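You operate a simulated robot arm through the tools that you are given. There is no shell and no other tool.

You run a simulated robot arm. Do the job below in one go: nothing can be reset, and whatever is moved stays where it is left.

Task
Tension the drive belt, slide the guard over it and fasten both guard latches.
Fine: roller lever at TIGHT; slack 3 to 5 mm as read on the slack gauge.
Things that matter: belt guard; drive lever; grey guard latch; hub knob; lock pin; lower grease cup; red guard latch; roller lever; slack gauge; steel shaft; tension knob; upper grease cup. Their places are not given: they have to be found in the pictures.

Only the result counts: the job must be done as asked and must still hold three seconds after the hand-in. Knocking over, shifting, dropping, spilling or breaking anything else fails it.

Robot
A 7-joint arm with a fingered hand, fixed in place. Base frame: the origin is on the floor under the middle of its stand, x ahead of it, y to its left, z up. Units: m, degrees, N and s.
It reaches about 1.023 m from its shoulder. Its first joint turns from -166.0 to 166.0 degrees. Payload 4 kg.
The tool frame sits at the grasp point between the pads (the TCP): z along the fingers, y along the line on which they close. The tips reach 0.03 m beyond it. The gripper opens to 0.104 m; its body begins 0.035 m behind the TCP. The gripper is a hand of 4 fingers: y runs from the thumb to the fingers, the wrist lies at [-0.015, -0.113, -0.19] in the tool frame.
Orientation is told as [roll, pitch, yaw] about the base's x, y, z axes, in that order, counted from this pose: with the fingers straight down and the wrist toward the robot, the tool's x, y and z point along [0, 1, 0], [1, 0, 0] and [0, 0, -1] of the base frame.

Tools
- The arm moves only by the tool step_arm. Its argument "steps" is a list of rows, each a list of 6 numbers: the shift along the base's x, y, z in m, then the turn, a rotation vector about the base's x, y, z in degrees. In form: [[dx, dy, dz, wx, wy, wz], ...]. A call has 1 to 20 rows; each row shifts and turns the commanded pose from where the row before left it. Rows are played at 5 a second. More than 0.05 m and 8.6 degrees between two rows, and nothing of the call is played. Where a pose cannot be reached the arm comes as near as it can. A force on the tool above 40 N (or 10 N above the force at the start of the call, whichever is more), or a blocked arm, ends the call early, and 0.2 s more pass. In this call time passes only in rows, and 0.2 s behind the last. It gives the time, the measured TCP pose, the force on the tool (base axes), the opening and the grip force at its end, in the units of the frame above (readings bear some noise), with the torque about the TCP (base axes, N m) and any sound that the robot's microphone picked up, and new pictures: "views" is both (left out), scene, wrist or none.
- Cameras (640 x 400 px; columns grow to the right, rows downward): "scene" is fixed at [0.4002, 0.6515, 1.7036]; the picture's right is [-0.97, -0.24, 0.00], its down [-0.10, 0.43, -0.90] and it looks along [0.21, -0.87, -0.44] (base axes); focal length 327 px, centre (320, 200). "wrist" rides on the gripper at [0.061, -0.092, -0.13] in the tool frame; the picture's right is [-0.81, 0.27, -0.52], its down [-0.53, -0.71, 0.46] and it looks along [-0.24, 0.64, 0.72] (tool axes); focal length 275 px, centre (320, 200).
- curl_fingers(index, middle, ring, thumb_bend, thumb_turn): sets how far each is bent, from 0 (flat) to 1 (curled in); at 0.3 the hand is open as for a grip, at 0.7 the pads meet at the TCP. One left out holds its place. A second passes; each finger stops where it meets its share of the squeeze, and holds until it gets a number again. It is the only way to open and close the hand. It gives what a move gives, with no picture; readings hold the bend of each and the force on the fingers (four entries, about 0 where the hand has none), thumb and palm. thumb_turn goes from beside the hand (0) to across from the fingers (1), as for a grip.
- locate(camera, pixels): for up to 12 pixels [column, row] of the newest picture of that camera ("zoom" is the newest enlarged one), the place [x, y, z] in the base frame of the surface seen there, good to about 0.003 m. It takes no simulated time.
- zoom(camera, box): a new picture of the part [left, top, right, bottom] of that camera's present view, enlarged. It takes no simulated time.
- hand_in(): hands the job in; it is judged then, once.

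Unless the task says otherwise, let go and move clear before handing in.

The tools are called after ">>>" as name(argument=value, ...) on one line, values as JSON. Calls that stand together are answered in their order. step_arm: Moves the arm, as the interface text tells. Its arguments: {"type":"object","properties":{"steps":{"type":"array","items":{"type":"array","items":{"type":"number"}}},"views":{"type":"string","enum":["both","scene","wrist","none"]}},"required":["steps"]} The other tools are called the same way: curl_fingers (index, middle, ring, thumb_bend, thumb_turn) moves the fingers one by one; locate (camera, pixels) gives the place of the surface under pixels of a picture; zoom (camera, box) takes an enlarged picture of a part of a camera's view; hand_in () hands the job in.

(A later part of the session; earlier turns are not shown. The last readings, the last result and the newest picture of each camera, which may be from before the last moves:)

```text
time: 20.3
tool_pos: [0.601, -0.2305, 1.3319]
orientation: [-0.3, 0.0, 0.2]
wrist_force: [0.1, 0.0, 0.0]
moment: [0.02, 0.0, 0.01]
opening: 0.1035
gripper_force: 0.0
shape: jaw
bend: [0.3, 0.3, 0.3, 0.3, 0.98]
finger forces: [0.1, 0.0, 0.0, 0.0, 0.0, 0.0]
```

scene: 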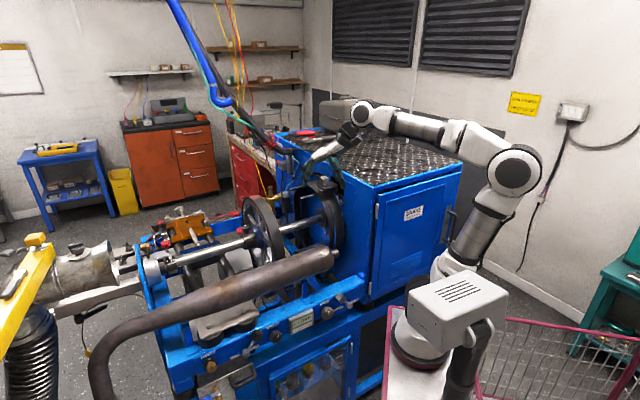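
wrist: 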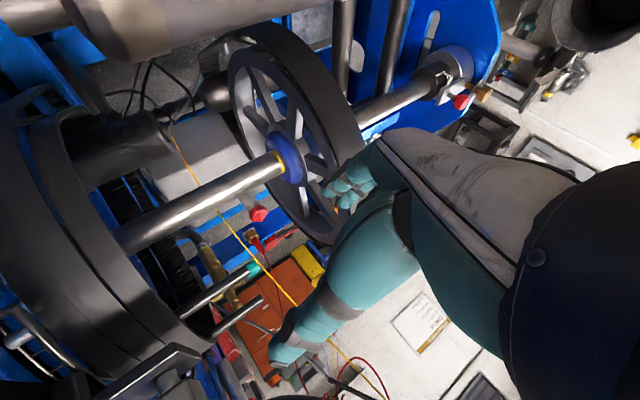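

I'm back at the straight-down pose and the CAM box and machine look unchanged. Now I'll move in front of the panel with yaw -45°, going above the pipe first, then descending to z≈1.03 at about 12 cm clear of the pipe.

>>> step_arm(steps=[[0.003, 0.028, -0.01, 0, 0, -7.5], [0.003, 0.028, -0.01, 0, 0, -7.5], [0.003, 0.028, -0.01, 0, 0, -7.5], [0.003, 0.028, -0.01, 0, 0, -7.5], [0.003, 0.028, -0.01, 0, 0, -7.5], [0.003, 0.028, -0.01, 0, 0, -7.5], [0.003, 0.003, -0.03, 0, 0, 0], [0.003, 0.003, -0.03, 0, 0, 0], [0.003, 0.0, -0.03, 0, 0, 0], [0.003, 0.0, -0.03, 0, 0, 0], [0.003, 0.0, -0.03, 0, 0, 0], [0.003, 0.0, -0.03, 0, 0, 0], [0.003, 0.0, -0.03, 0, 0, 0], [0.003, 0.0, -0.03, 0, 0, 0]], views="both")

```text
time: 23.3
tool_pos: [0.6441, -0.0577, 1.0297]
orientation: [-0.2, -0.1, -44.8]
wrist_force: [-0.5, -0.2, -1.0]
moment: [-0.01, 0.0, 0.0]
opening: 0.1035
gripper_force: 0.1
shape: jaw
bend: [0.3, 0.3, 0.3, 0.3, 0.98]
finger forces: [0.1, 0.0, 0.1, 0.0, 0.0, 0.1]
```

scene: 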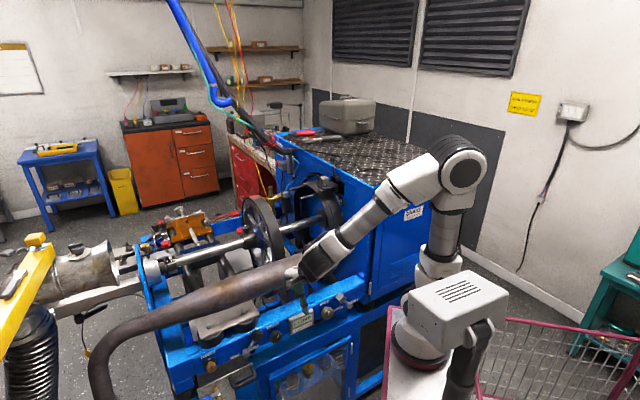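
wrist: 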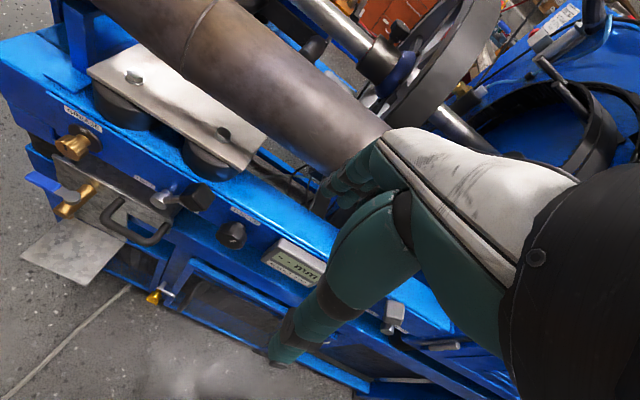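

This configuration is good, with the elbow up and the panel in view. I'll now twist the hand about its own wrist axis in place so the thumb ends up on top, in two halves with checks.

>>> step_arm(steps=[[0, 0, 0, -3.47, 2.66, 7.28], [0, 0, 0, -3.47, 2.66, 7.28], [0, 0, 0, -3.47, 2.66, 7.28], [0, 0, 0, -3.47, 2.66, 7.28], [0, 0, 0, -3.47, 2.66, 7.28], [0, 0, 0, -3.47, 2.66, 7.28], [0, 0, 0, -3.47, 2.66, 7.28], [0, 0, 0, -3.47, 2.66, 7.28], [0, 0, 0, -3.47, 2.66, 7.28], [0, 0, 0, -3.47, 2.66, 7.28]], views="both")

```text
time: 25.5
tool_pos: [0.6439, -0.0568, 1.0309]
orientation: [-36.6, 19.5, 25.3]
wrist_force: [-0.2, -0.8, 0.3]
moment: [0.0, -0.02, 0.01]
opening: 0.1037
gripper_force: 0.0
shape: jaw
bend: [0.3, 0.3, 0.3, 0.3, 0.98]
finger forces: [0.1, 0.0, 0.0, 0.0, 0.0, 0.1]
```

scene: 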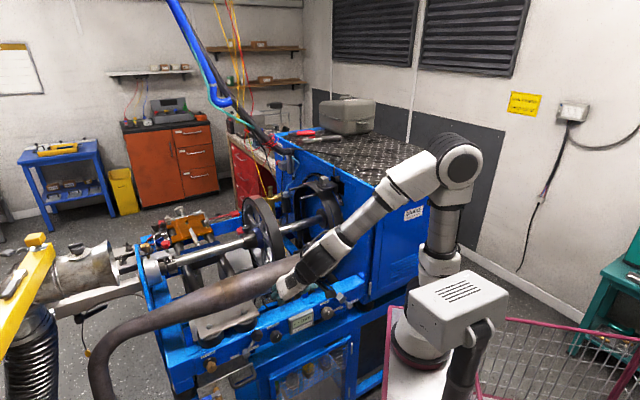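
wrist: 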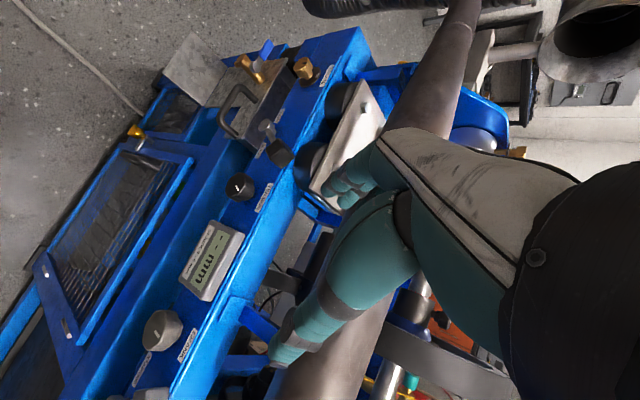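

The twist ran purely on the last joint and the arm did not move, so it is safe. I'll continue with eight more rows.

>>> step_arm(steps=[[0, 0, 0, -3.47, 2.66, 7.28], [0, 0, 0, -3.47, 2.66, 7.28], [0, 0, 0, -3.47, 2.66, 7.28], [0, 0, 0, -3.47, 2.66, 7.28], [0, 0, 0, -3.47, 2.66, 7.28], [0, 0, 0, -3.47, 2.66, 7.28]], views="both")

```text
time: 26.9
tool_pos: [0.6435, -0.057, 1.0312]
orientation: [-39.7, 44.9, 67.8]
wrist_force: [0.1, 0.0, -0.2]
moment: [0.01, -0.01, -0.01]
opening: 0.1036
gripper_force: 0.0
shape: jaw
bend: [0.3, 0.3, 0.3, 0.3, 0.98]
finger forces: [0.1, 0.0, 0.0, 0.0, 0.0, 0.1]
```

scene: 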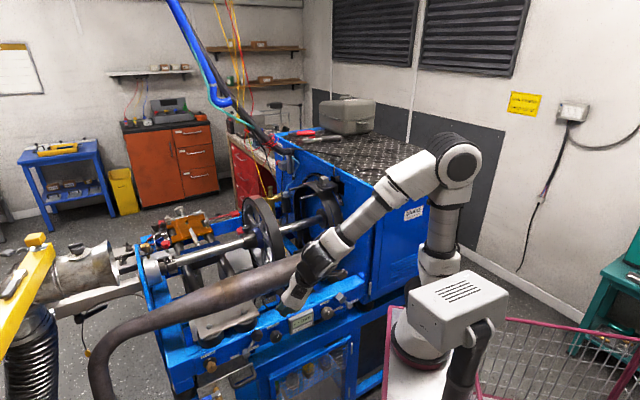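
wrist: 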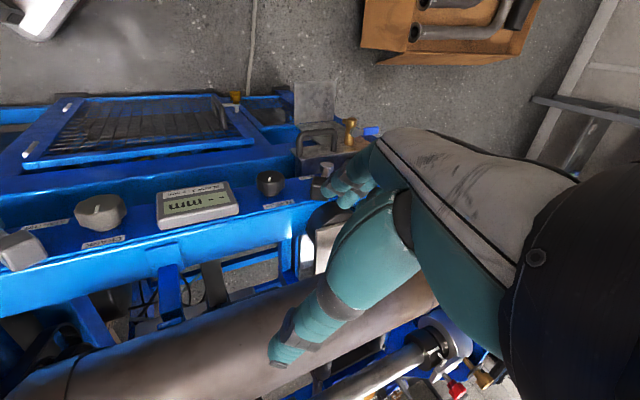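

The twist is at about 136° with no limit so far. I'll do four more rows so the fingers square up with the panel.

>>> step_arm(steps=[[0, 0, 0, -3.47, 2.66, 7.28], [0, 0, 0, -3.47, 2.66, 7.28], [0, 0, 0, -3.47, 2.66, 7.28], [0, 0, 0, -3.47, 2.66, 7.28]], views="both")

```text
time: 27.9
tool_pos: [0.6452, -0.0573, 1.0303]
orientation: [-23.1, 58.8, 110.4]
wrist_force: [0.0, 0.5, 0.7]
moment: [0.01, -0.02, 0.0]
opening: 0.1042
gripper_force: 0.1
shape: jaw
bend: [0.3, 0.3, 0.3, 0.3, 0.98]
finger forces: [0.0, 0.0, 0.0, 0.1, 0.0, 0.1]
```

scene: 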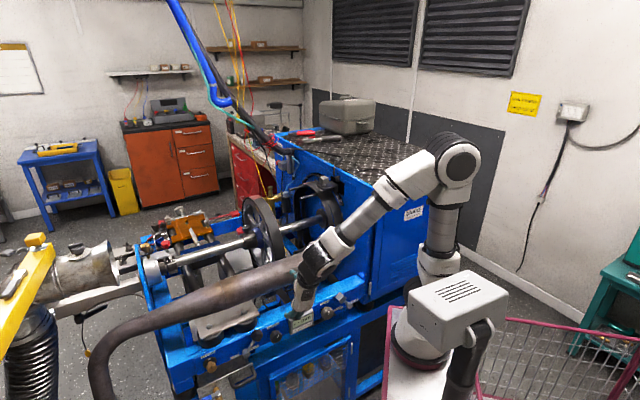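
wrist: 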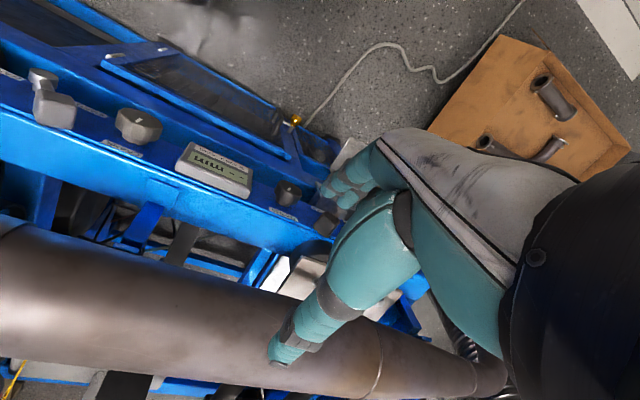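

The hand now points into the panel with the thumb on top. For pushing the lever I'll close the fingers nearly together, then look at the shape.

>>> curl_fingers(index=0.66, middle=0.66, ring=0.66, thumb_bend=0.66)

>>> step_arm(steps=[[0, 0, 0, 0, 0, 0]], views="both")

```text
time: 28.9
tool_pos: [0.6439, -0.0572, 1.031]
orientation: [-23.2, 58.9, 110.3]
wrist_force: [-0.8, 0.3, -1.0]
moment: [0.0, 0.01, -0.01]
opening: 0.0114
gripper_force: 0.0
shape: fingers
bend: [0.66, 0.66, 0.66, 0.66, 0.98]
finger forces: [0.1, 0.1, 0.0, 0.0, 0.1, 0.0]
```

```text
time: 29.3
tool_pos: [0.6439, -0.0579, 1.031]
orientation: [-23.2, 58.8, 110.3]
wrist_force: [0.5, -0.2, 0.1]
moment: [-0.03, 0.02, 0.0]
opening: 0.0113
gripper_force: 0.0
shape: fingers
bend: [0.66, 0.66, 0.66, 0.66, 0.98]
finger forces: [0.0, 0.0, 0.0, 0.1, 0.1, 0.0]
```

scene: 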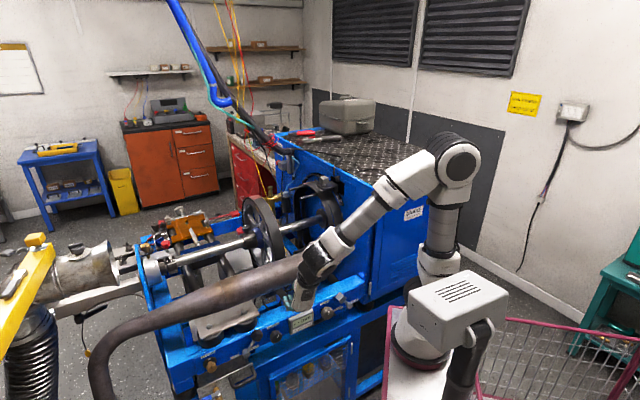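
wrist: 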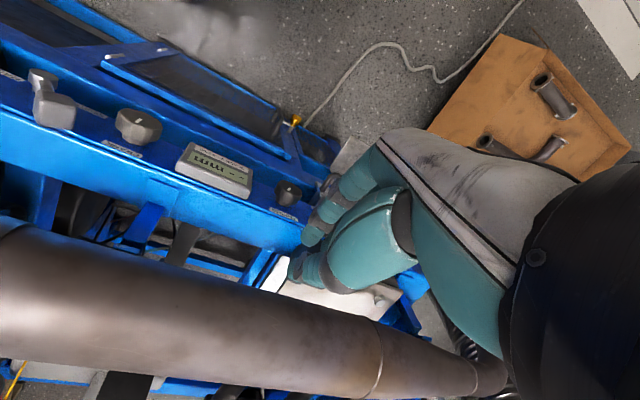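

The fingers are closed. I'll zoom in both cameras and locate the fingertips to know the hand's true extents before going near the lever.

>>> zoom(camera="wrist", box=[230, 150, 430, 320])

>>> locate(camera="wrist", pixels=[[305, 240], [316, 225], [322, 205], [345, 185], [296, 262], [310, 270], [345, 265], [375, 230], [330, 188], [410, 250], [327, 180], [300, 252]])

>>> zoom(camera="scene", box=[230, 220, 390, 360])

```text
2.35 times, centred on (330, 235) of wrist
```

zoom: 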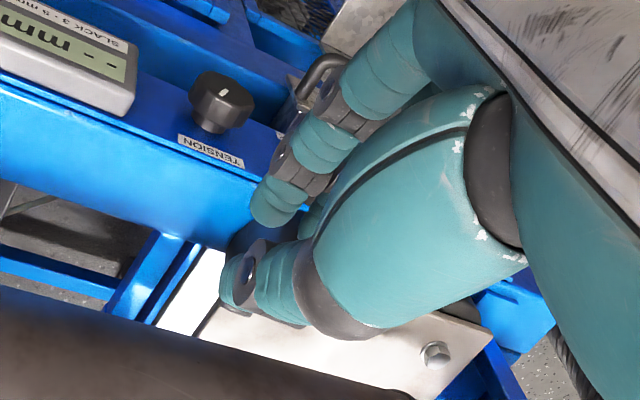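

```text
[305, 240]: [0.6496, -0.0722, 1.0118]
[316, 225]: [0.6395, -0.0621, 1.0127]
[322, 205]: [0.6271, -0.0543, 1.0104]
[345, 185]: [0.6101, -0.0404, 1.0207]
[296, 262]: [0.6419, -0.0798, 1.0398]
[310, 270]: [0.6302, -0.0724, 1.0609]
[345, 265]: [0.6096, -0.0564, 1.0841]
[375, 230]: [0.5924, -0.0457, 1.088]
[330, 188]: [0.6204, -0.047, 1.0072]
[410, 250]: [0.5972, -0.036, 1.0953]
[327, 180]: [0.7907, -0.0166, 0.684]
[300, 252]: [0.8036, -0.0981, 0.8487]
```

```text
2.86 times, centred on (310, 290) of scene
```

zoom: 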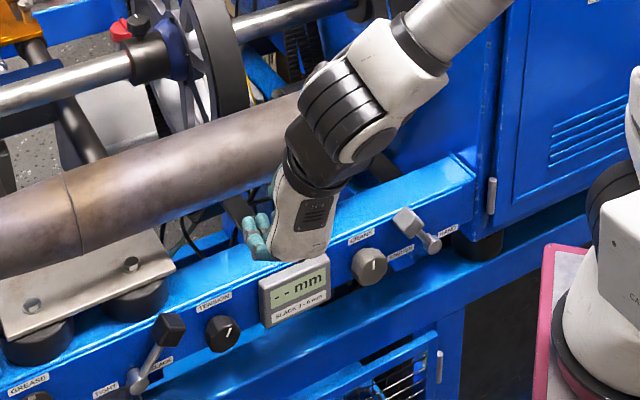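

The index-side surface lies near a≈0.405 along the panel direction; I also need the far side of the fingers. I'll locate those from the scene camera.

>>> zoom(camera="scene", box=[280, 255, 340, 300])

>>> locate(camera="zoom", pixels=[[100, 120], [90, 150], [110, 180], [130, 110], [150, 150], [180, 200], [140, 200], [80, 100], [200, 150], [130, 60], [250, 180], [60, 130]])

```text
8.89 times, centred on (310, 278) of scene
```

zoom: 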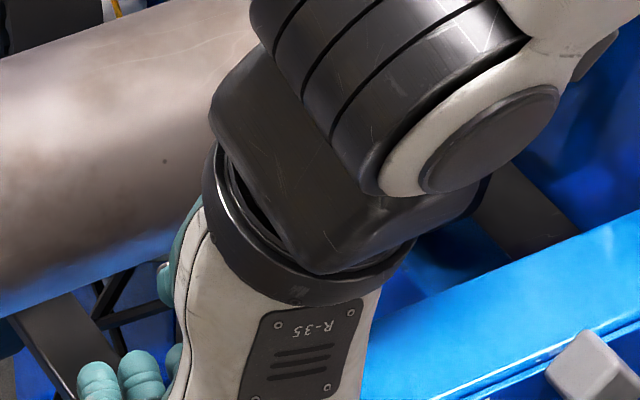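

```text
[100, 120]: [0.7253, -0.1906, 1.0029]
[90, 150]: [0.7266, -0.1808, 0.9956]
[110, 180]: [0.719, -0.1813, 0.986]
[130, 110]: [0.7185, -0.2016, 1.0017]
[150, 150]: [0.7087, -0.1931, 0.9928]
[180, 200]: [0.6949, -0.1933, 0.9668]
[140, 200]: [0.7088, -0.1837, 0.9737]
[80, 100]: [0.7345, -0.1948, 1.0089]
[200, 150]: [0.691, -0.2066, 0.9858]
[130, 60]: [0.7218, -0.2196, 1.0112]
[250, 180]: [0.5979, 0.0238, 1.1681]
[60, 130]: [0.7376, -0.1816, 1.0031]
```

>>> zoom(camera="scene", box=[265, 280, 329, 320])

>>> locate(camera="scene", pixels=[[284, 295], [286, 300], [290, 306], [289, 296], [293, 301], [288, 310], [284, 302], [282, 297], [292, 310], [296, 306], [300, 300], [310, 300]])

```text
10.00 times, centred on (297, 300) of scene
```

zoom: 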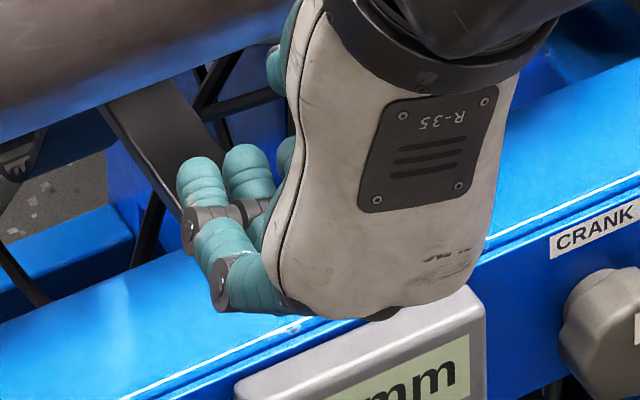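

```text
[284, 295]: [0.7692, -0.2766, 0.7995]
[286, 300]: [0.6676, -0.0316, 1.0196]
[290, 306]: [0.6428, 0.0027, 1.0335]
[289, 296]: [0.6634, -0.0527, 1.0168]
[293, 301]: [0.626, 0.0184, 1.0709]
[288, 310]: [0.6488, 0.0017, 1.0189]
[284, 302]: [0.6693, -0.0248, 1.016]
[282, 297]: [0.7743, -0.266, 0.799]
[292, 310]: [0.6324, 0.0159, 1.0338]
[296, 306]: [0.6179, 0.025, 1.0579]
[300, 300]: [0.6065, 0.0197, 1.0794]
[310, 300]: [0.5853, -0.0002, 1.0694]
```

Relative to the TCP the closed fingers reach +0.044 m toward the lever side and only 0.01 m the other way. I'll take a precise fix on the lever head, rod and knob from the scene camera.

>>> zoom(camera="scene", box=[233, 318, 297, 358])

>>> locate(camera="zoom", pixels=[[250, 150], [290, 160], [240, 190], [265, 130], [285, 190], [270, 175], [225, 160], [210, 270], [170, 330], [440, 190], [410, 160], [420, 220]])

```text
10.00 times, centred on (265, 338) of scene
```

zoom: 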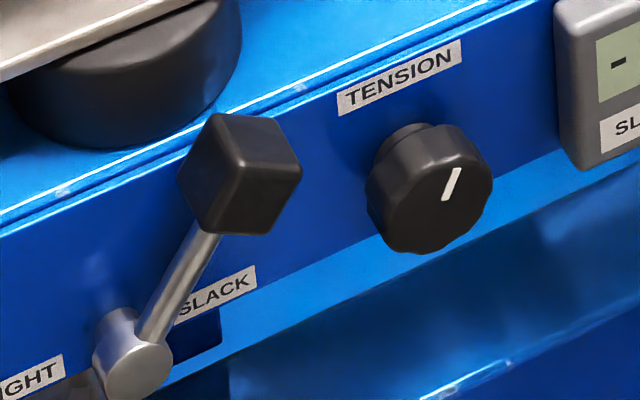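

```text
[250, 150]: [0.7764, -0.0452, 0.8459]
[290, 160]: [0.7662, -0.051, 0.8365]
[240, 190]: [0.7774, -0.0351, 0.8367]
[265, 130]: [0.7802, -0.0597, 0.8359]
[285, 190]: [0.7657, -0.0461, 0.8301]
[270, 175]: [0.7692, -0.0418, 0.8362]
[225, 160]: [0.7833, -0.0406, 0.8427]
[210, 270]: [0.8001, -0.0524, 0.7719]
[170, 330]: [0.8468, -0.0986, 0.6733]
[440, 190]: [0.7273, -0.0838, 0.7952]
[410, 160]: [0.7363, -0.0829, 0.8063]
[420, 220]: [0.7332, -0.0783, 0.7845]
```

The lever head spans about a 0.50-0.53 (distance along the panel), l 0.573-0.60 and z 0.81-0.85, and the knob's top is at z≈0.807. I'll descend in front of the panel to z≈0.855 with the fingers just right of the head.

>>> step_arm(steps=[[0.003, 0.003, -0.03, 0, 0, 0], [0.003, 0.003, -0.03, 0, 0, 0], [0.003, 0.003, -0.03, 0, 0, 0], [0.003, 0.003, -0.03, 0, 0, 0], [0.003, 0.003, -0.03, 0, 0, 0], [0.003, 0.003, -0.025, 0, 0, 0]], views="both")

```text
time: 30.7
tool_pos: [0.6609, -0.0403, 0.8571]
orientation: [-23.2, 58.9, 110.3]
wrist_force: [-0.2, 0.5, 1.2]
moment: [0.02, 0.01, 0.01]
opening: 0.0113
gripper_force: 0.0
shape: fingers
bend: [0.66, 0.66, 0.66, 0.66, 0.98]
finger forces: [0.1, 0.0, 0.0, 0.0, 0.0, 0.0]
```

scene: 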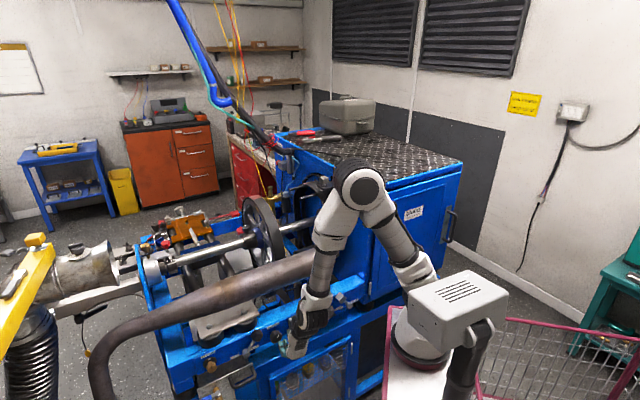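
wrist: 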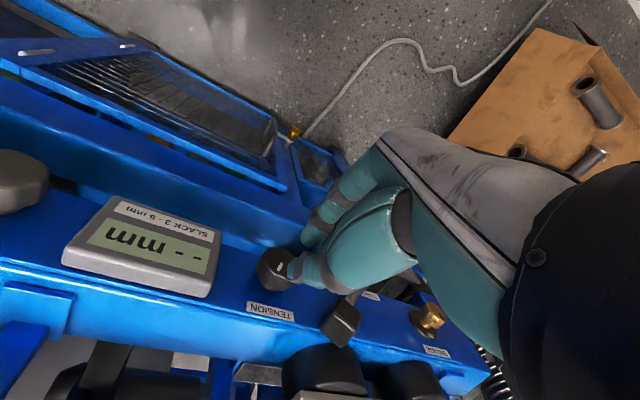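

The hand is at the right height, but the elbow swung toward the housing at scene (360,190). I'll check its clearance before going on.

>>> locate(camera="scene", pixels=[[360, 188], [345, 215], [330, 245], [320, 280], [395, 240], [410, 265], [375, 200], [300, 345], [315, 320], [355, 215], [420, 280], [340, 185]])

>>> zoom(camera="scene", box=[230, 150, 450, 370])

>>> zoom(camera="wrist", box=[220, 180, 460, 370])

```text
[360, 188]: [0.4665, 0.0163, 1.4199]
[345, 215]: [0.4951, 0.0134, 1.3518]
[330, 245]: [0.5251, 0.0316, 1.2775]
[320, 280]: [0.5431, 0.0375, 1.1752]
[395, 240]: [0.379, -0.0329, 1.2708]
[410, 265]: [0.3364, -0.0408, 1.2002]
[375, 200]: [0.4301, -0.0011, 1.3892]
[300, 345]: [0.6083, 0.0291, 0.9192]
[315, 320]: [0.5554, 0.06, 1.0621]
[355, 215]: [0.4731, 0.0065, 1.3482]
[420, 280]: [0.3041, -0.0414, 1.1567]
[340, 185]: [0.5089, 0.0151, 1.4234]
```

```text
1.82 times, centred on (340, 260) of scene
```

zoom: 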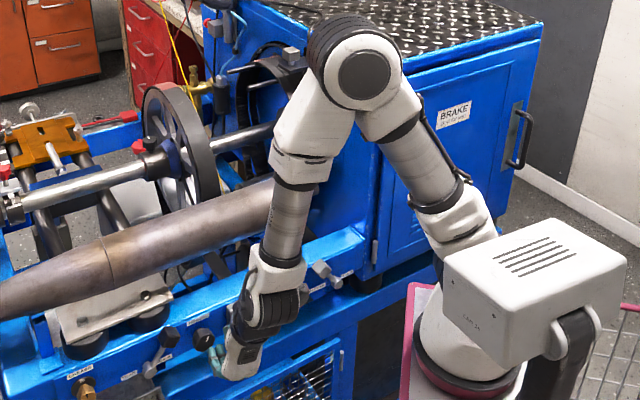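

```text
2.11 times, centred on (340, 275) of wrist
```

zoom: 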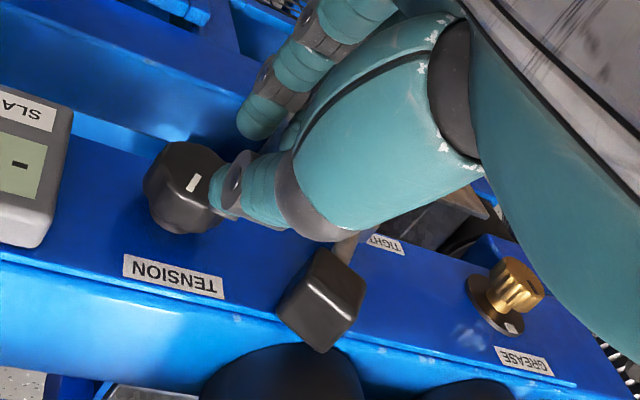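

The elbow is up and clear. Now I'll advance the closed fingers toward the panel beside the lever head in four small steps.

>>> step_arm(steps=[[0.0136, -0.0136, 0, 0, 0, 0], [0.0136, -0.0136, 0, 0, 0, 0], [0.0136, -0.0136, 0, 0, 0, 0], [0.012, -0.012, 0, 0, 0, 0]], views="both")

```text
time: 31.7
tool_pos: [0.7149, -0.0916, 0.8543]
orientation: [-23.2, 58.9, 110.4]
wrist_force: [0.5, -0.1, 0.8]
moment: [0.0, 0.04, 0.0]
opening: 0.0114
gripper_force: 0.0
shape: fingers
bend: [0.66, 0.66, 0.66, 0.66, 0.98]
finger forces: [0.0, 0.1, 0.0, 0.0, 0.0, 0.0]
```

scene: 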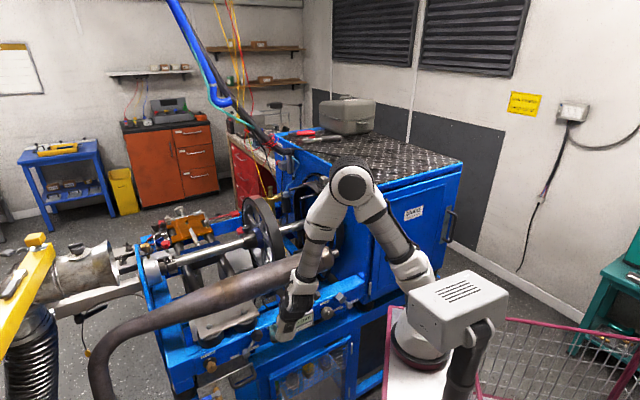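
wrist: 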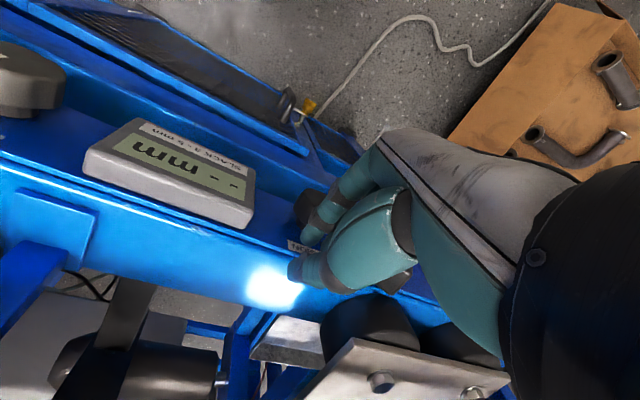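

The fingertips are now beside the head at l≈0.57. I'll push toward TIGHT in 1 cm steps and watch the force.

>>> step_arm(steps=[[0.007, 0.007, 0, 0, 0, 0], [0.007, 0.007, 0, 0, 0, 0], [0.007, 0.007, 0, 0, 0, 0], [0.007, 0.007, 0, 0, 0, 0], [0.007, 0.007, 0, 0, 0, 0]], views="both")

>>> zoom(camera="scene", box=[220, 310, 300, 370])

```text
time: 32.9
tool_pos: [0.7488, -0.0563, 0.8557]
orientation: [-23.3, 58.8, 110.5]
wrist_force: [-23.3, 15.0, 12.4]
moment: [0.36, -0.09, 0.81]
opening: 0.0113
gripper_force: 15.2
shape: fingers
bend: [0.66, 0.66, 0.76, 0.66, 0.98]
finger forces: [0.0, 0.0, 30.6, 0.0, 0.0, 0.0]
```

scene: 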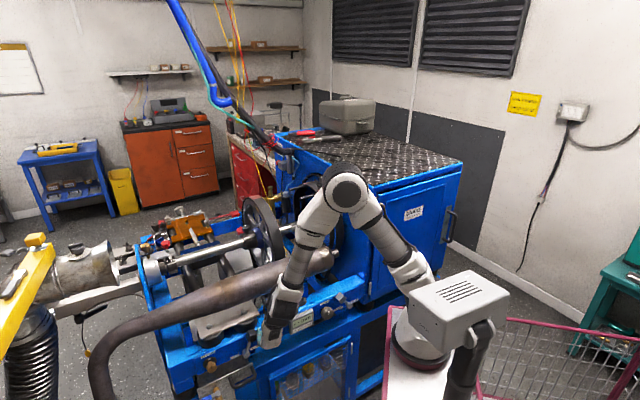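
wrist: 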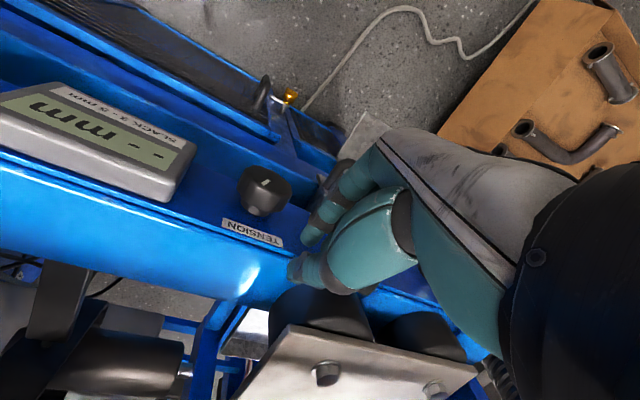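

```text
6.67 times, centred on (260, 340) of scene
```

zoom: 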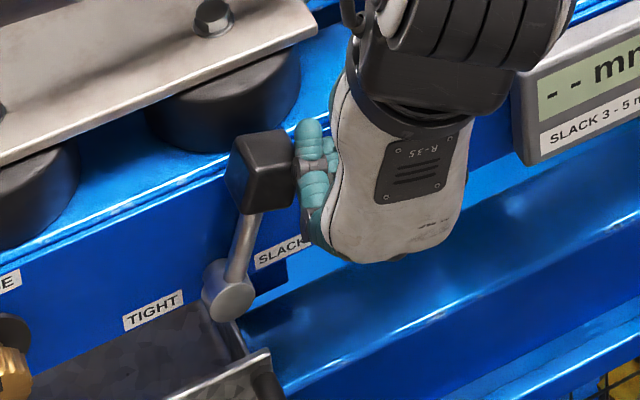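

The lever is moving and is now about upright, but most of the 30 N is outward along the panel normal. The ring fingertip may be touching the black rubber mount behind it, so I'll check with locate.

>>> locate(camera="zoom", pixels=[[255, 90], [200, 110], [230, 130], [265, 165], [285, 150], [250, 145], [310, 140], [310, 185], [325, 150], [245, 230], [228, 295], [150, 200]])

>>> zoom(camera="wrist", box=[240, 200, 400, 340])

```text
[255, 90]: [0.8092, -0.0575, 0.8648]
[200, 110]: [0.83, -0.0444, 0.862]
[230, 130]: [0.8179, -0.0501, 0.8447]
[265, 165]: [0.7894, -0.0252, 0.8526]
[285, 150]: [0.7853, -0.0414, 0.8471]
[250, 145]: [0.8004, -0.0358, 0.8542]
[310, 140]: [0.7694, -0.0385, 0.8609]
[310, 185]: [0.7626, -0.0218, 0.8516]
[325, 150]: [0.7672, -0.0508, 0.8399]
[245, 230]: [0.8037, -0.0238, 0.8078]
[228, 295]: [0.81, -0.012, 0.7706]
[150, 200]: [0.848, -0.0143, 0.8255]
```

```text
2.86 times, centred on (320, 270) of wrist
```

zoom: 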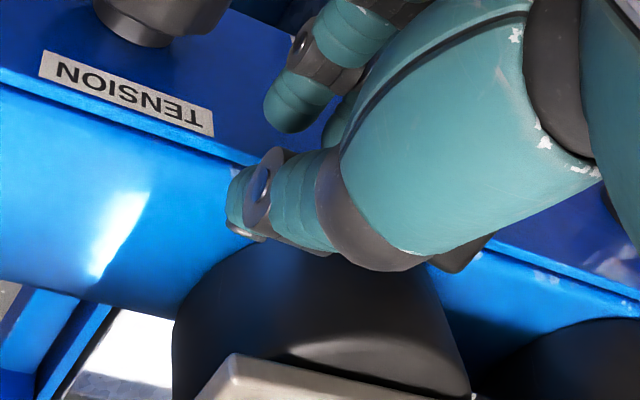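

Only the ring finger is loaded, riding on the head's front edge. I'll back off slightly, go about 12 mm deeper so the side of the finger meets the head squarely, and push again.

>>> step_arm(steps=[[-0.0106, -0.0106, 0, 0, 0, 0], [-0.0035, -0.0035, 0, 0, 0, 0], [0.0078, -0.0078, 0, 0, 0, 0]], views="none")

>>> zoom(camera="scene", box=[220, 310, 300, 370])

```text
time: 33.7
tool_pos: [0.7349, -0.0715, 0.8534]
orientation: [-22.7, 58.6, 111.2]
wrist_force: [-21.9, 7.9, 8.4]
moment: [0.35, 0.15, 0.69]
opening: 0.0113
gripper_force: 12.1
shape: fingers
bend: [0.66, 0.66, 0.71, 0.66, 0.98]
finger forces: [0.0, 0.0, 24.1, 0.0, 0.1, 0.1]
stopped in row 3: the force on the tool passed its limit at 52 N (the readings are from after the stop); the commanded pose is now the measured one
```

```text
6.67 times, centred on (260, 340) of scene
```

zoom: 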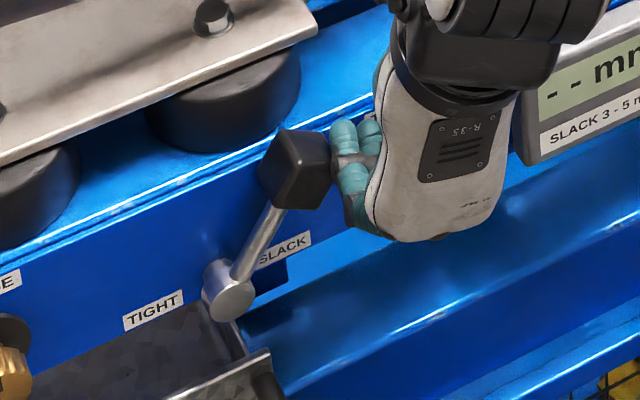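

The lever drifted back with the finger and the load is still mostly outward. I'll retreat about 2 cm straight out from the panel to see how the lever behaves when free.

>>> step_arm(steps=[[-0.007, 0.007, 0, 0, 0, 0], [-0.007, 0.007, 0, 0, 0, 0]], views="wrist")

>>> zoom(camera="scene", box=[233, 318, 297, 358])

>>> locate(camera="zoom", pixels=[[320, 150], [300, 190], [345, 170], [250, 150], [290, 160], [265, 130], [390, 150], [400, 180], [380, 130], [410, 200], [270, 120], [240, 190]])

```text
time: 34.3
tool_pos: [0.7226, -0.0592, 0.8539]
orientation: [-22.9, 58.7, 110.8]
wrist_force: [-0.5, -0.4, -0.7]
moment: [-0.01, -0.01, -0.01]
opening: 0.0112
gripper_force: 0.0
shape: fingers
bend: [0.66, 0.66, 0.66, 0.66, 0.98]
finger forces: [0.1, 0.0, 0.0, 0.0, 0.0, 0.0]
```

wrist: 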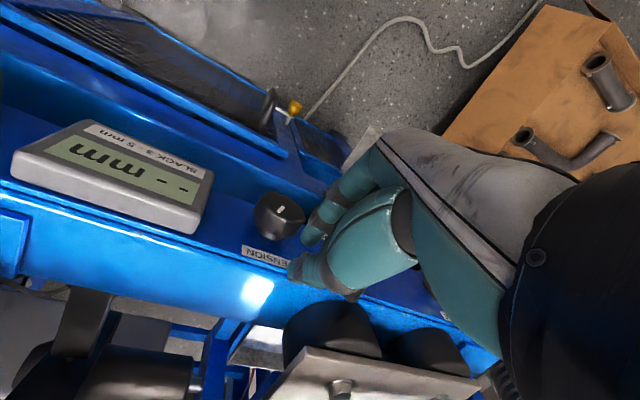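

```text
10.00 times, centred on (265, 338) of scene
```

zoom: 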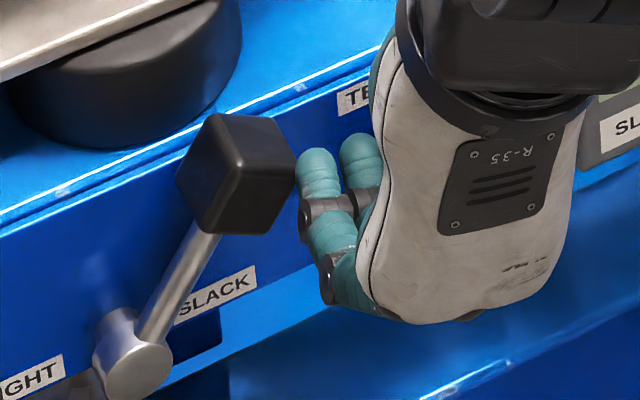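

```text
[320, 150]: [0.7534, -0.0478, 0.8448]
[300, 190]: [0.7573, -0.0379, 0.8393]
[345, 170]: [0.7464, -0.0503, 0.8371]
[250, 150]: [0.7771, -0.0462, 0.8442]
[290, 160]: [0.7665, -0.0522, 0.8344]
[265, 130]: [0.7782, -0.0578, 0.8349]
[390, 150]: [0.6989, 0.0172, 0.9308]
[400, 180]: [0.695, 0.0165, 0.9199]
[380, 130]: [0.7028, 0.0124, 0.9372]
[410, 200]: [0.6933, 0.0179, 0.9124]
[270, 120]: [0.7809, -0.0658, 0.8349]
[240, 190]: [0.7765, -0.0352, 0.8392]
```

The lever springs back to SLACK, so it must be pushed past upright. The load was axial on the ring fingertip, so I'll push again from this shallower depth (TCP l≈0.553) in small steps.

>>> step_arm(steps=[[0.0036, -0.0036, 0, 0, 0, 0], [0.007, 0.007, 0, 0, 0, 0], [0.007, 0.007, 0, 0, 0, 0], [0.007, 0.007, 0, 0, 0, 0]], views="wrist")

>>> zoom(camera="scene", box=[233, 318, 297, 358])

```text
time: 35.3
tool_pos: [0.7449, -0.0418, 0.8538]
orientation: [-22.8, 58.7, 110.9]
wrist_force: [-9.8, 3.5, 7.0]
moment: [0.08, -0.16, 0.19]
opening: 0.0114
gripper_force: 6.7
shape: fingers
bend: [0.66, 0.66, 0.74, 0.66, 0.98]
finger forces: [0.0, 0.4, 12.3, 0.0, 0.0, 0.0]
```

wrist: 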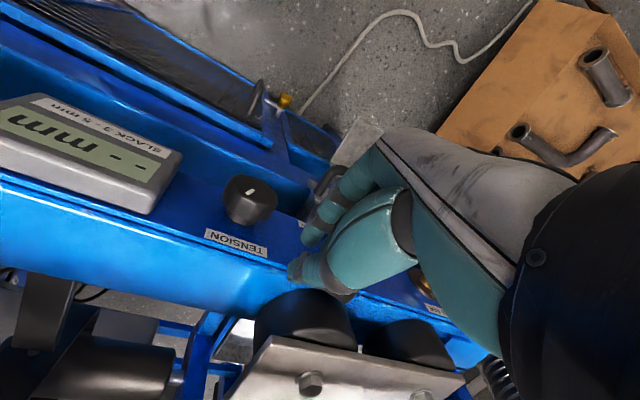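

```text
10.00 times, centred on (265, 338) of scene
```

zoom: 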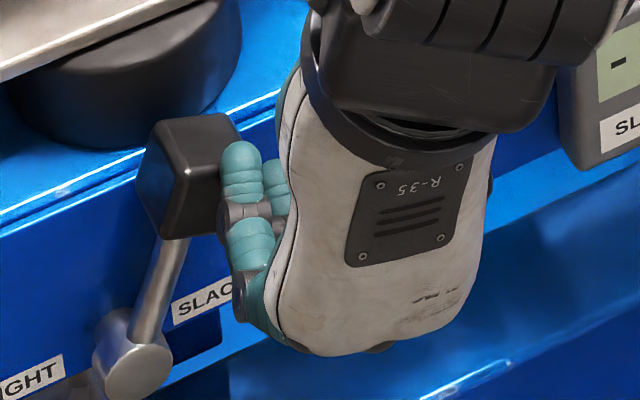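

The load is lower now (about 12 N) and the lever is following. I'll keep pushing toward TIGHT past upright.

>>> step_arm(steps=[[0.007, 0.007, 0, 0, 0, 0], [0.007, 0.007, 0, 0, 0, 0], [0.007, 0.007, 0, 0, 0, 0]], views="none")

>>> zoom(camera="scene", box=[223, 318, 287, 358])

```text
time: 36.1
tool_pos: [0.7686, -0.0205, 0.8537]
orientation: [-22.9, 58.5, 110.9]
wrist_force: [-8.4, 5.4, 8.7]
moment: [-0.01, -0.19, 0.22]
opening: 0.011
gripper_force: 8.2
shape: fingers
bend: [0.66, 0.71, 0.76, 0.66, 0.98]
finger forces: [0.0, 4.6, 11.0, 0.0, 0.0, 0.1]
```

```text
10.00 times, centred on (255, 338) of scene
```

zoom: 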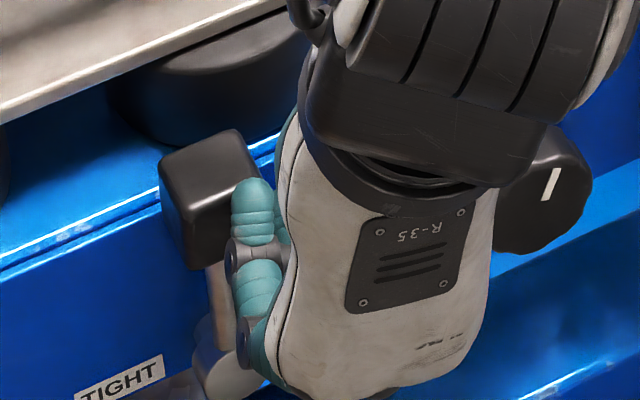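

The head now looks at or slightly past upright (head at zoom (208,195), pivot at (225,360)). I'll push a little further.

>>> step_arm(steps=[[0.007, 0.007, 0, 0, 0, 0], [0.007, 0.007, 0, 0, 0, 0], [0.007, 0.007, 0, 0, 0, 0]], views="none")

>>> zoom(camera="scene", box=[213, 318, 277, 358])

```text
time: 36.9
tool_pos: [0.7892, -0.0005, 0.8539]
orientation: [-22.7, 58.8, 110.8]
wrist_force: [-2.1, -1.2, 1.4]
moment: [-0.01, 0.03, 0.01]
opening: 0.0114
gripper_force: 1.6
shape: fingers
bend: [0.66, 0.66, 0.67, 0.66, 0.98]
finger forces: [0.0, 0.0, 3.4, 0.0, 0.0, 0.0]
```

```text
10.00 times, centred on (245, 338) of scene
```

zoom: 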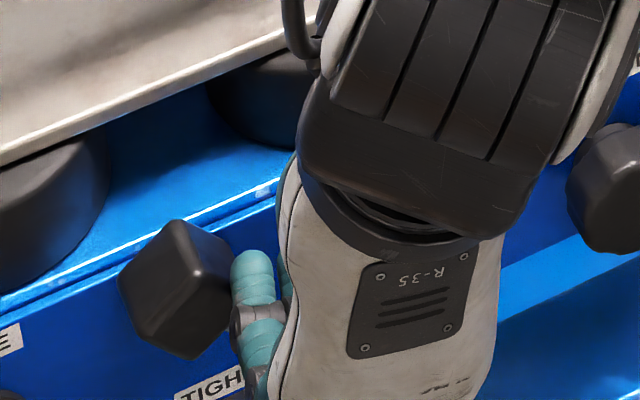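

The lever has gone over to the TIGHT side and the force dropped. I'll back the hand straight out from the panel and look at the lever and the gauge.

>>> step_arm(steps=[[-0.004, -0.004, 0, 0, 0, 0], [-0.018, 0.018, 0, 0, 0, 0], [-0.018, 0.018, 0, 0, 0, 0], [-0.018, 0.018, 0, 0, 0, 0]], views="both")

>>> zoom(camera="scene", box=[215, 305, 335, 375])

>>> zoom(camera="wrist", box=[60, 100, 340, 300])

```text
time: 37.9
tool_pos: [0.7304, 0.0485, 0.8542]
orientation: [-23.1, 58.6, 110.7]
wrist_force: [0.2, -0.8, -0.7]
moment: [0.02, 0.0, -0.01]
opening: 0.011
gripper_force: 0.1
shape: fingers
bend: [0.66, 0.66, 0.66, 0.66, 0.98]
finger forces: [0.0, 0.0, 0.0, 0.0, 0.0, 0.0]
```

scene: 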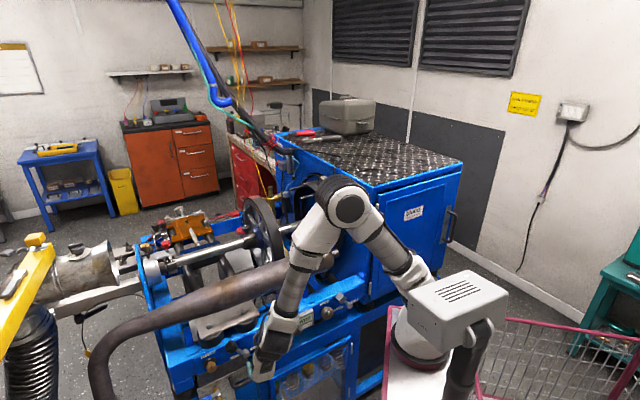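
wrist: 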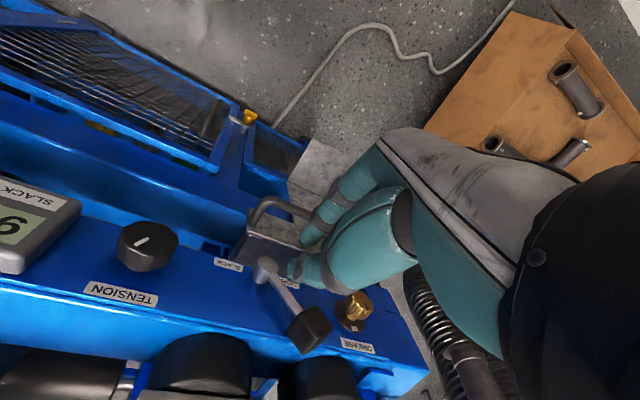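

```text
5.33 times, centred on (275, 340) of scene
```

zoom: 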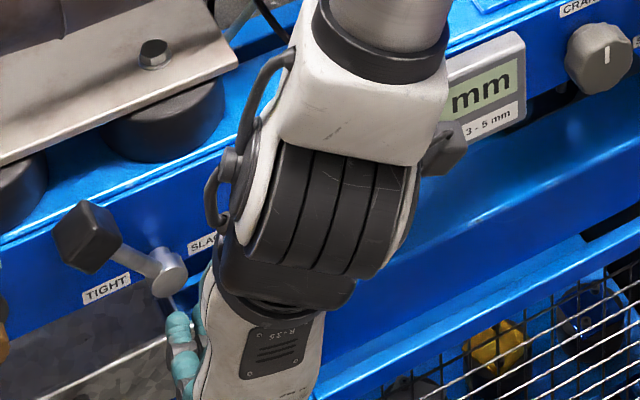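

```text
2.00 times, centred on (200, 200) of wrist
```

zoom: 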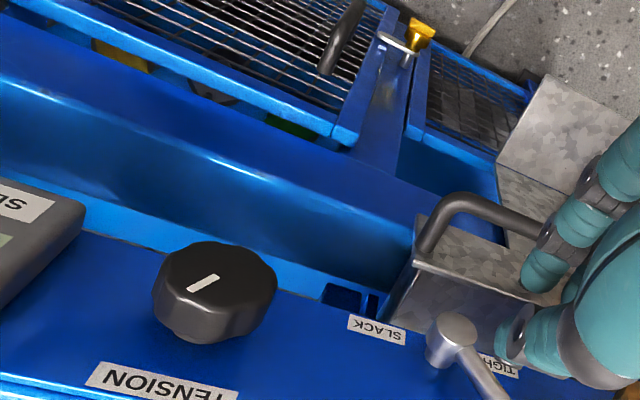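

The lever now sits at TIGHT and the gauge seems to show a number. I'll move the hand along the panel toward the TENSION knob, keeping clear, so the wrist camera can read the gauge.

>>> step_arm(steps=[[-0.0085, -0.0015, 0, 0, 0, 0], [-0.0168, -0.0168, 0, 0, 0, 0], [-0.0168, -0.0168, 0, 0, 0, 0], [-0.0168, -0.0168, 0, 0, 0, 0], [-0.0168, -0.0168, 0, 0, 0, 0]], views="both")

>>> zoom(camera="wrist", box=[60, 170, 340, 345])

```text
time: 39.1
tool_pos: [0.6553, -0.0175, 0.8536]
orientation: [-22.8, 58.5, 110.9]
wrist_force: [0.8, -0.1, 0.3]
moment: [0.02, 0.04, 0.0]
opening: 0.0113
gripper_force: 0.1
shape: fingers
bend: [0.66, 0.66, 0.66, 0.66, 0.98]
finger forces: [0.0, 0.1, 0.0, 0.0, 0.0, 0.1]
```

scene: 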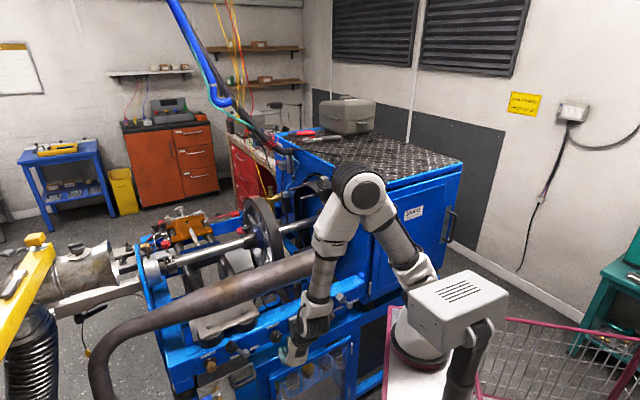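
wrist: 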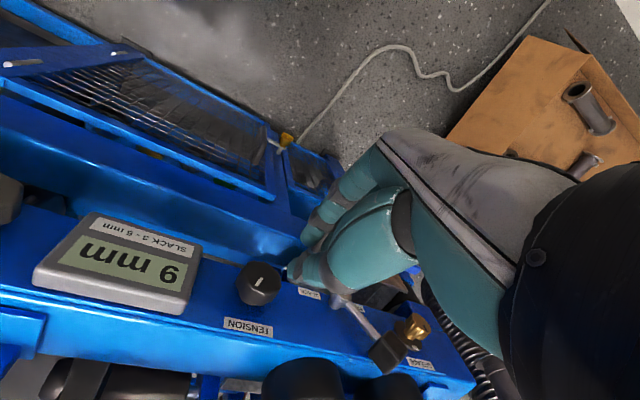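

```text
2.29 times, centred on (200, 258) of wrist
```

zoom: 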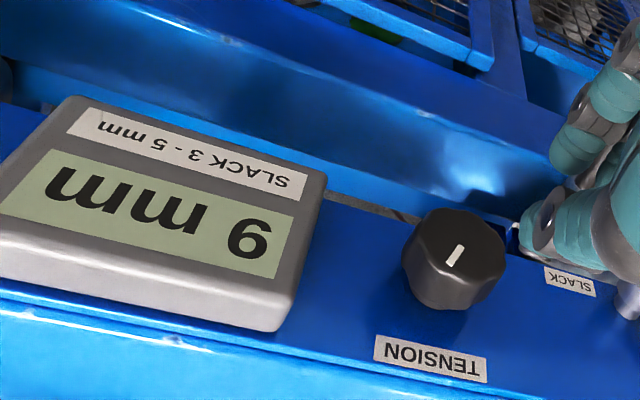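

The gauge now reads a number (probably 6 or 9, seen upside down). I'll locate the knob's face and edges precisely for the grip.

>>> locate(camera="zoom", pixels=[[457, 255], [457, 228], [457, 280], [430, 255], [490, 255], [480, 230], [415, 240], [440, 300], [495, 245], [470, 270], [428, 374], [250, 240]])

>>> zoom(camera="wrist", box=[50, 200, 210, 320])

```text
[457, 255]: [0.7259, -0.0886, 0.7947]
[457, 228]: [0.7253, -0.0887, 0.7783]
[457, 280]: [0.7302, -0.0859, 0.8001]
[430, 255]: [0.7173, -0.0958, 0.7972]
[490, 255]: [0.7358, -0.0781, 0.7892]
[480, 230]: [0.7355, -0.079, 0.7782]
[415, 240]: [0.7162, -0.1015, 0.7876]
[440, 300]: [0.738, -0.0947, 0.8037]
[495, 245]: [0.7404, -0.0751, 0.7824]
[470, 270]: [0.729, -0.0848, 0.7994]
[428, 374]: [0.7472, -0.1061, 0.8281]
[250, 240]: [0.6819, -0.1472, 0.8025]
```

```text
3.33 times, centred on (130, 260) of wrist
```

zoom: 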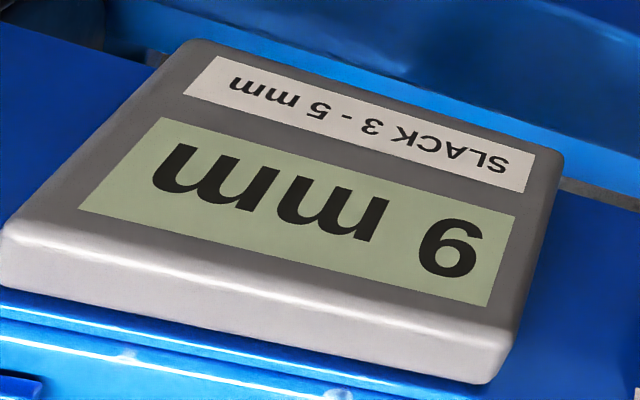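

The knob's centre is about a=0.4525, z=0.786 with its face at l≈0.575. I'll level the hand by 15° for a better fingertip grip and half-open the fingers while still clear of the panel.

>>> step_arm(steps=[[0, 0, 0, -3.5, -3.5, 0], [0, 0, 0, -3.5, -3.5, 0], [0, 0, 0, -3.5, -3.5, 0]], views="none")

>>> curl_fingers(index=0.42, middle=0.42, ring=0.42, thumb_bend=0.42)

```text
time: 39.9
tool_pos: [0.6549, -0.0191, 0.8546]
orientation: [-42.1, 71.3, 93.4]
wrist_force: [-0.5, 0.7, 0.5]
moment: [0.01, 0.01, 0.04]
opening: 0.0112
gripper_force: 0.0
shape: fingers
bend: [0.66, 0.66, 0.66, 0.66, 0.98]
finger forces: [0.0, 0.0, 0.0, 0.0, 0.1, 0.0]
```

```text
time: 40.9
tool_pos: [0.6559, -0.0181, 0.8553]
orientation: [-41.9, 71.2, 93.5]
wrist_force: [0.5, 0.2, 0.6]
moment: [0.02, 0.02, 0.0]
opening: 0.0723
gripper_force: 0.1
shape: fingers
bend: [0.42, 0.42, 0.42, 0.42, 0.98]
finger forces: [0.1, 0.1, 0.0, 0.0, 0.1, 0.0]
```

The hand is level to within 14° and opened to 72 mm. I'll lower it to the knob's height in front of the knob and check alignment with pictures.

>>> step_arm(steps=[[0.0022, -0.004, -0.023, 0, 0, 0], [0.0022, -0.004, -0.023, 0, 0, 0], [0.002, -0.004, -0.023, 0, 0, 0]], views="both")

>>> zoom(camera="wrist", box=[220, 160, 440, 330])

>>> zoom(camera="scene", box=[230, 290, 350, 380])

```text
time: 41.7
tool_pos: [0.6625, -0.0296, 0.7862]
orientation: [-41.9, 71.3, 93.4]
wrist_force: [-0.2, -0.4, 0.0]
moment: [0.03, 0.02, 0.02]
opening: 0.0726
gripper_force: 0.0
shape: fingers
bend: [0.42, 0.42, 0.42, 0.42, 0.98]
finger forces: [0.0, 0.1, 0.0, 0.0, 0.0, 0.0]
```

scene: 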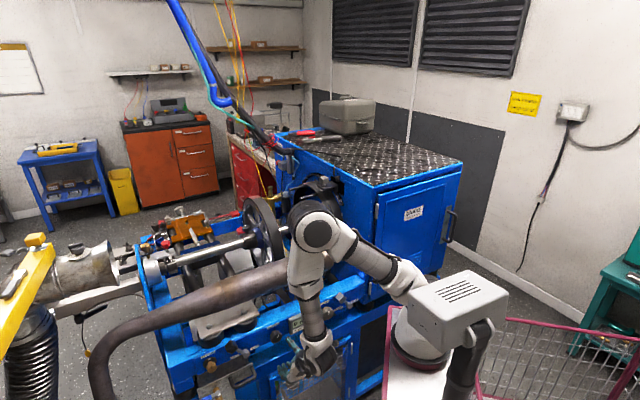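
wrist: 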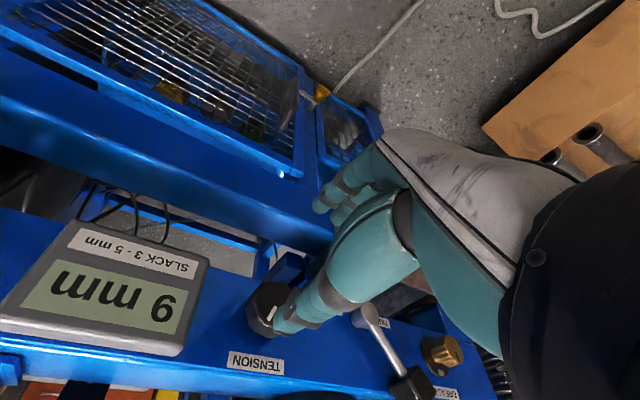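

```text
2.35 times, centred on (330, 245) of wrist
```

zoom: 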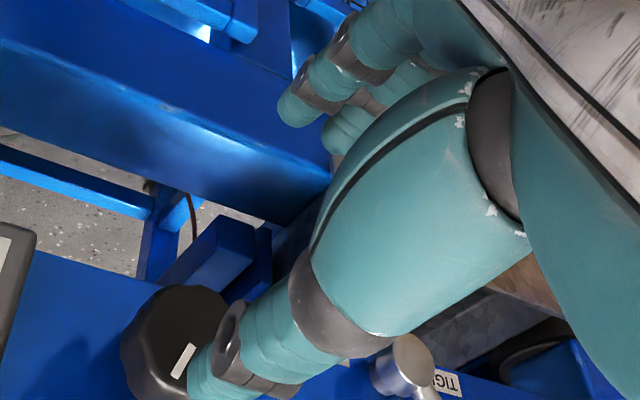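

```text
4.44 times, centred on (290, 335) of scene
```

zoom: 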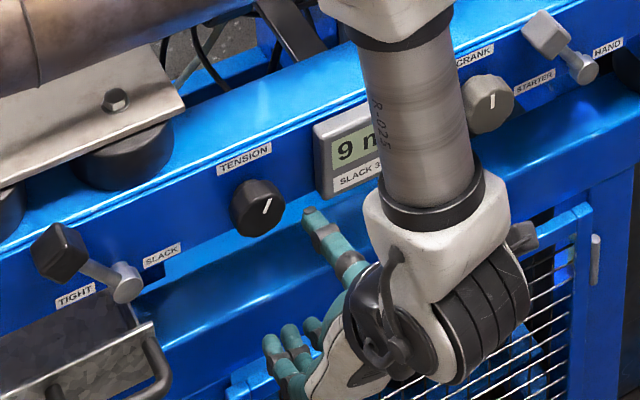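

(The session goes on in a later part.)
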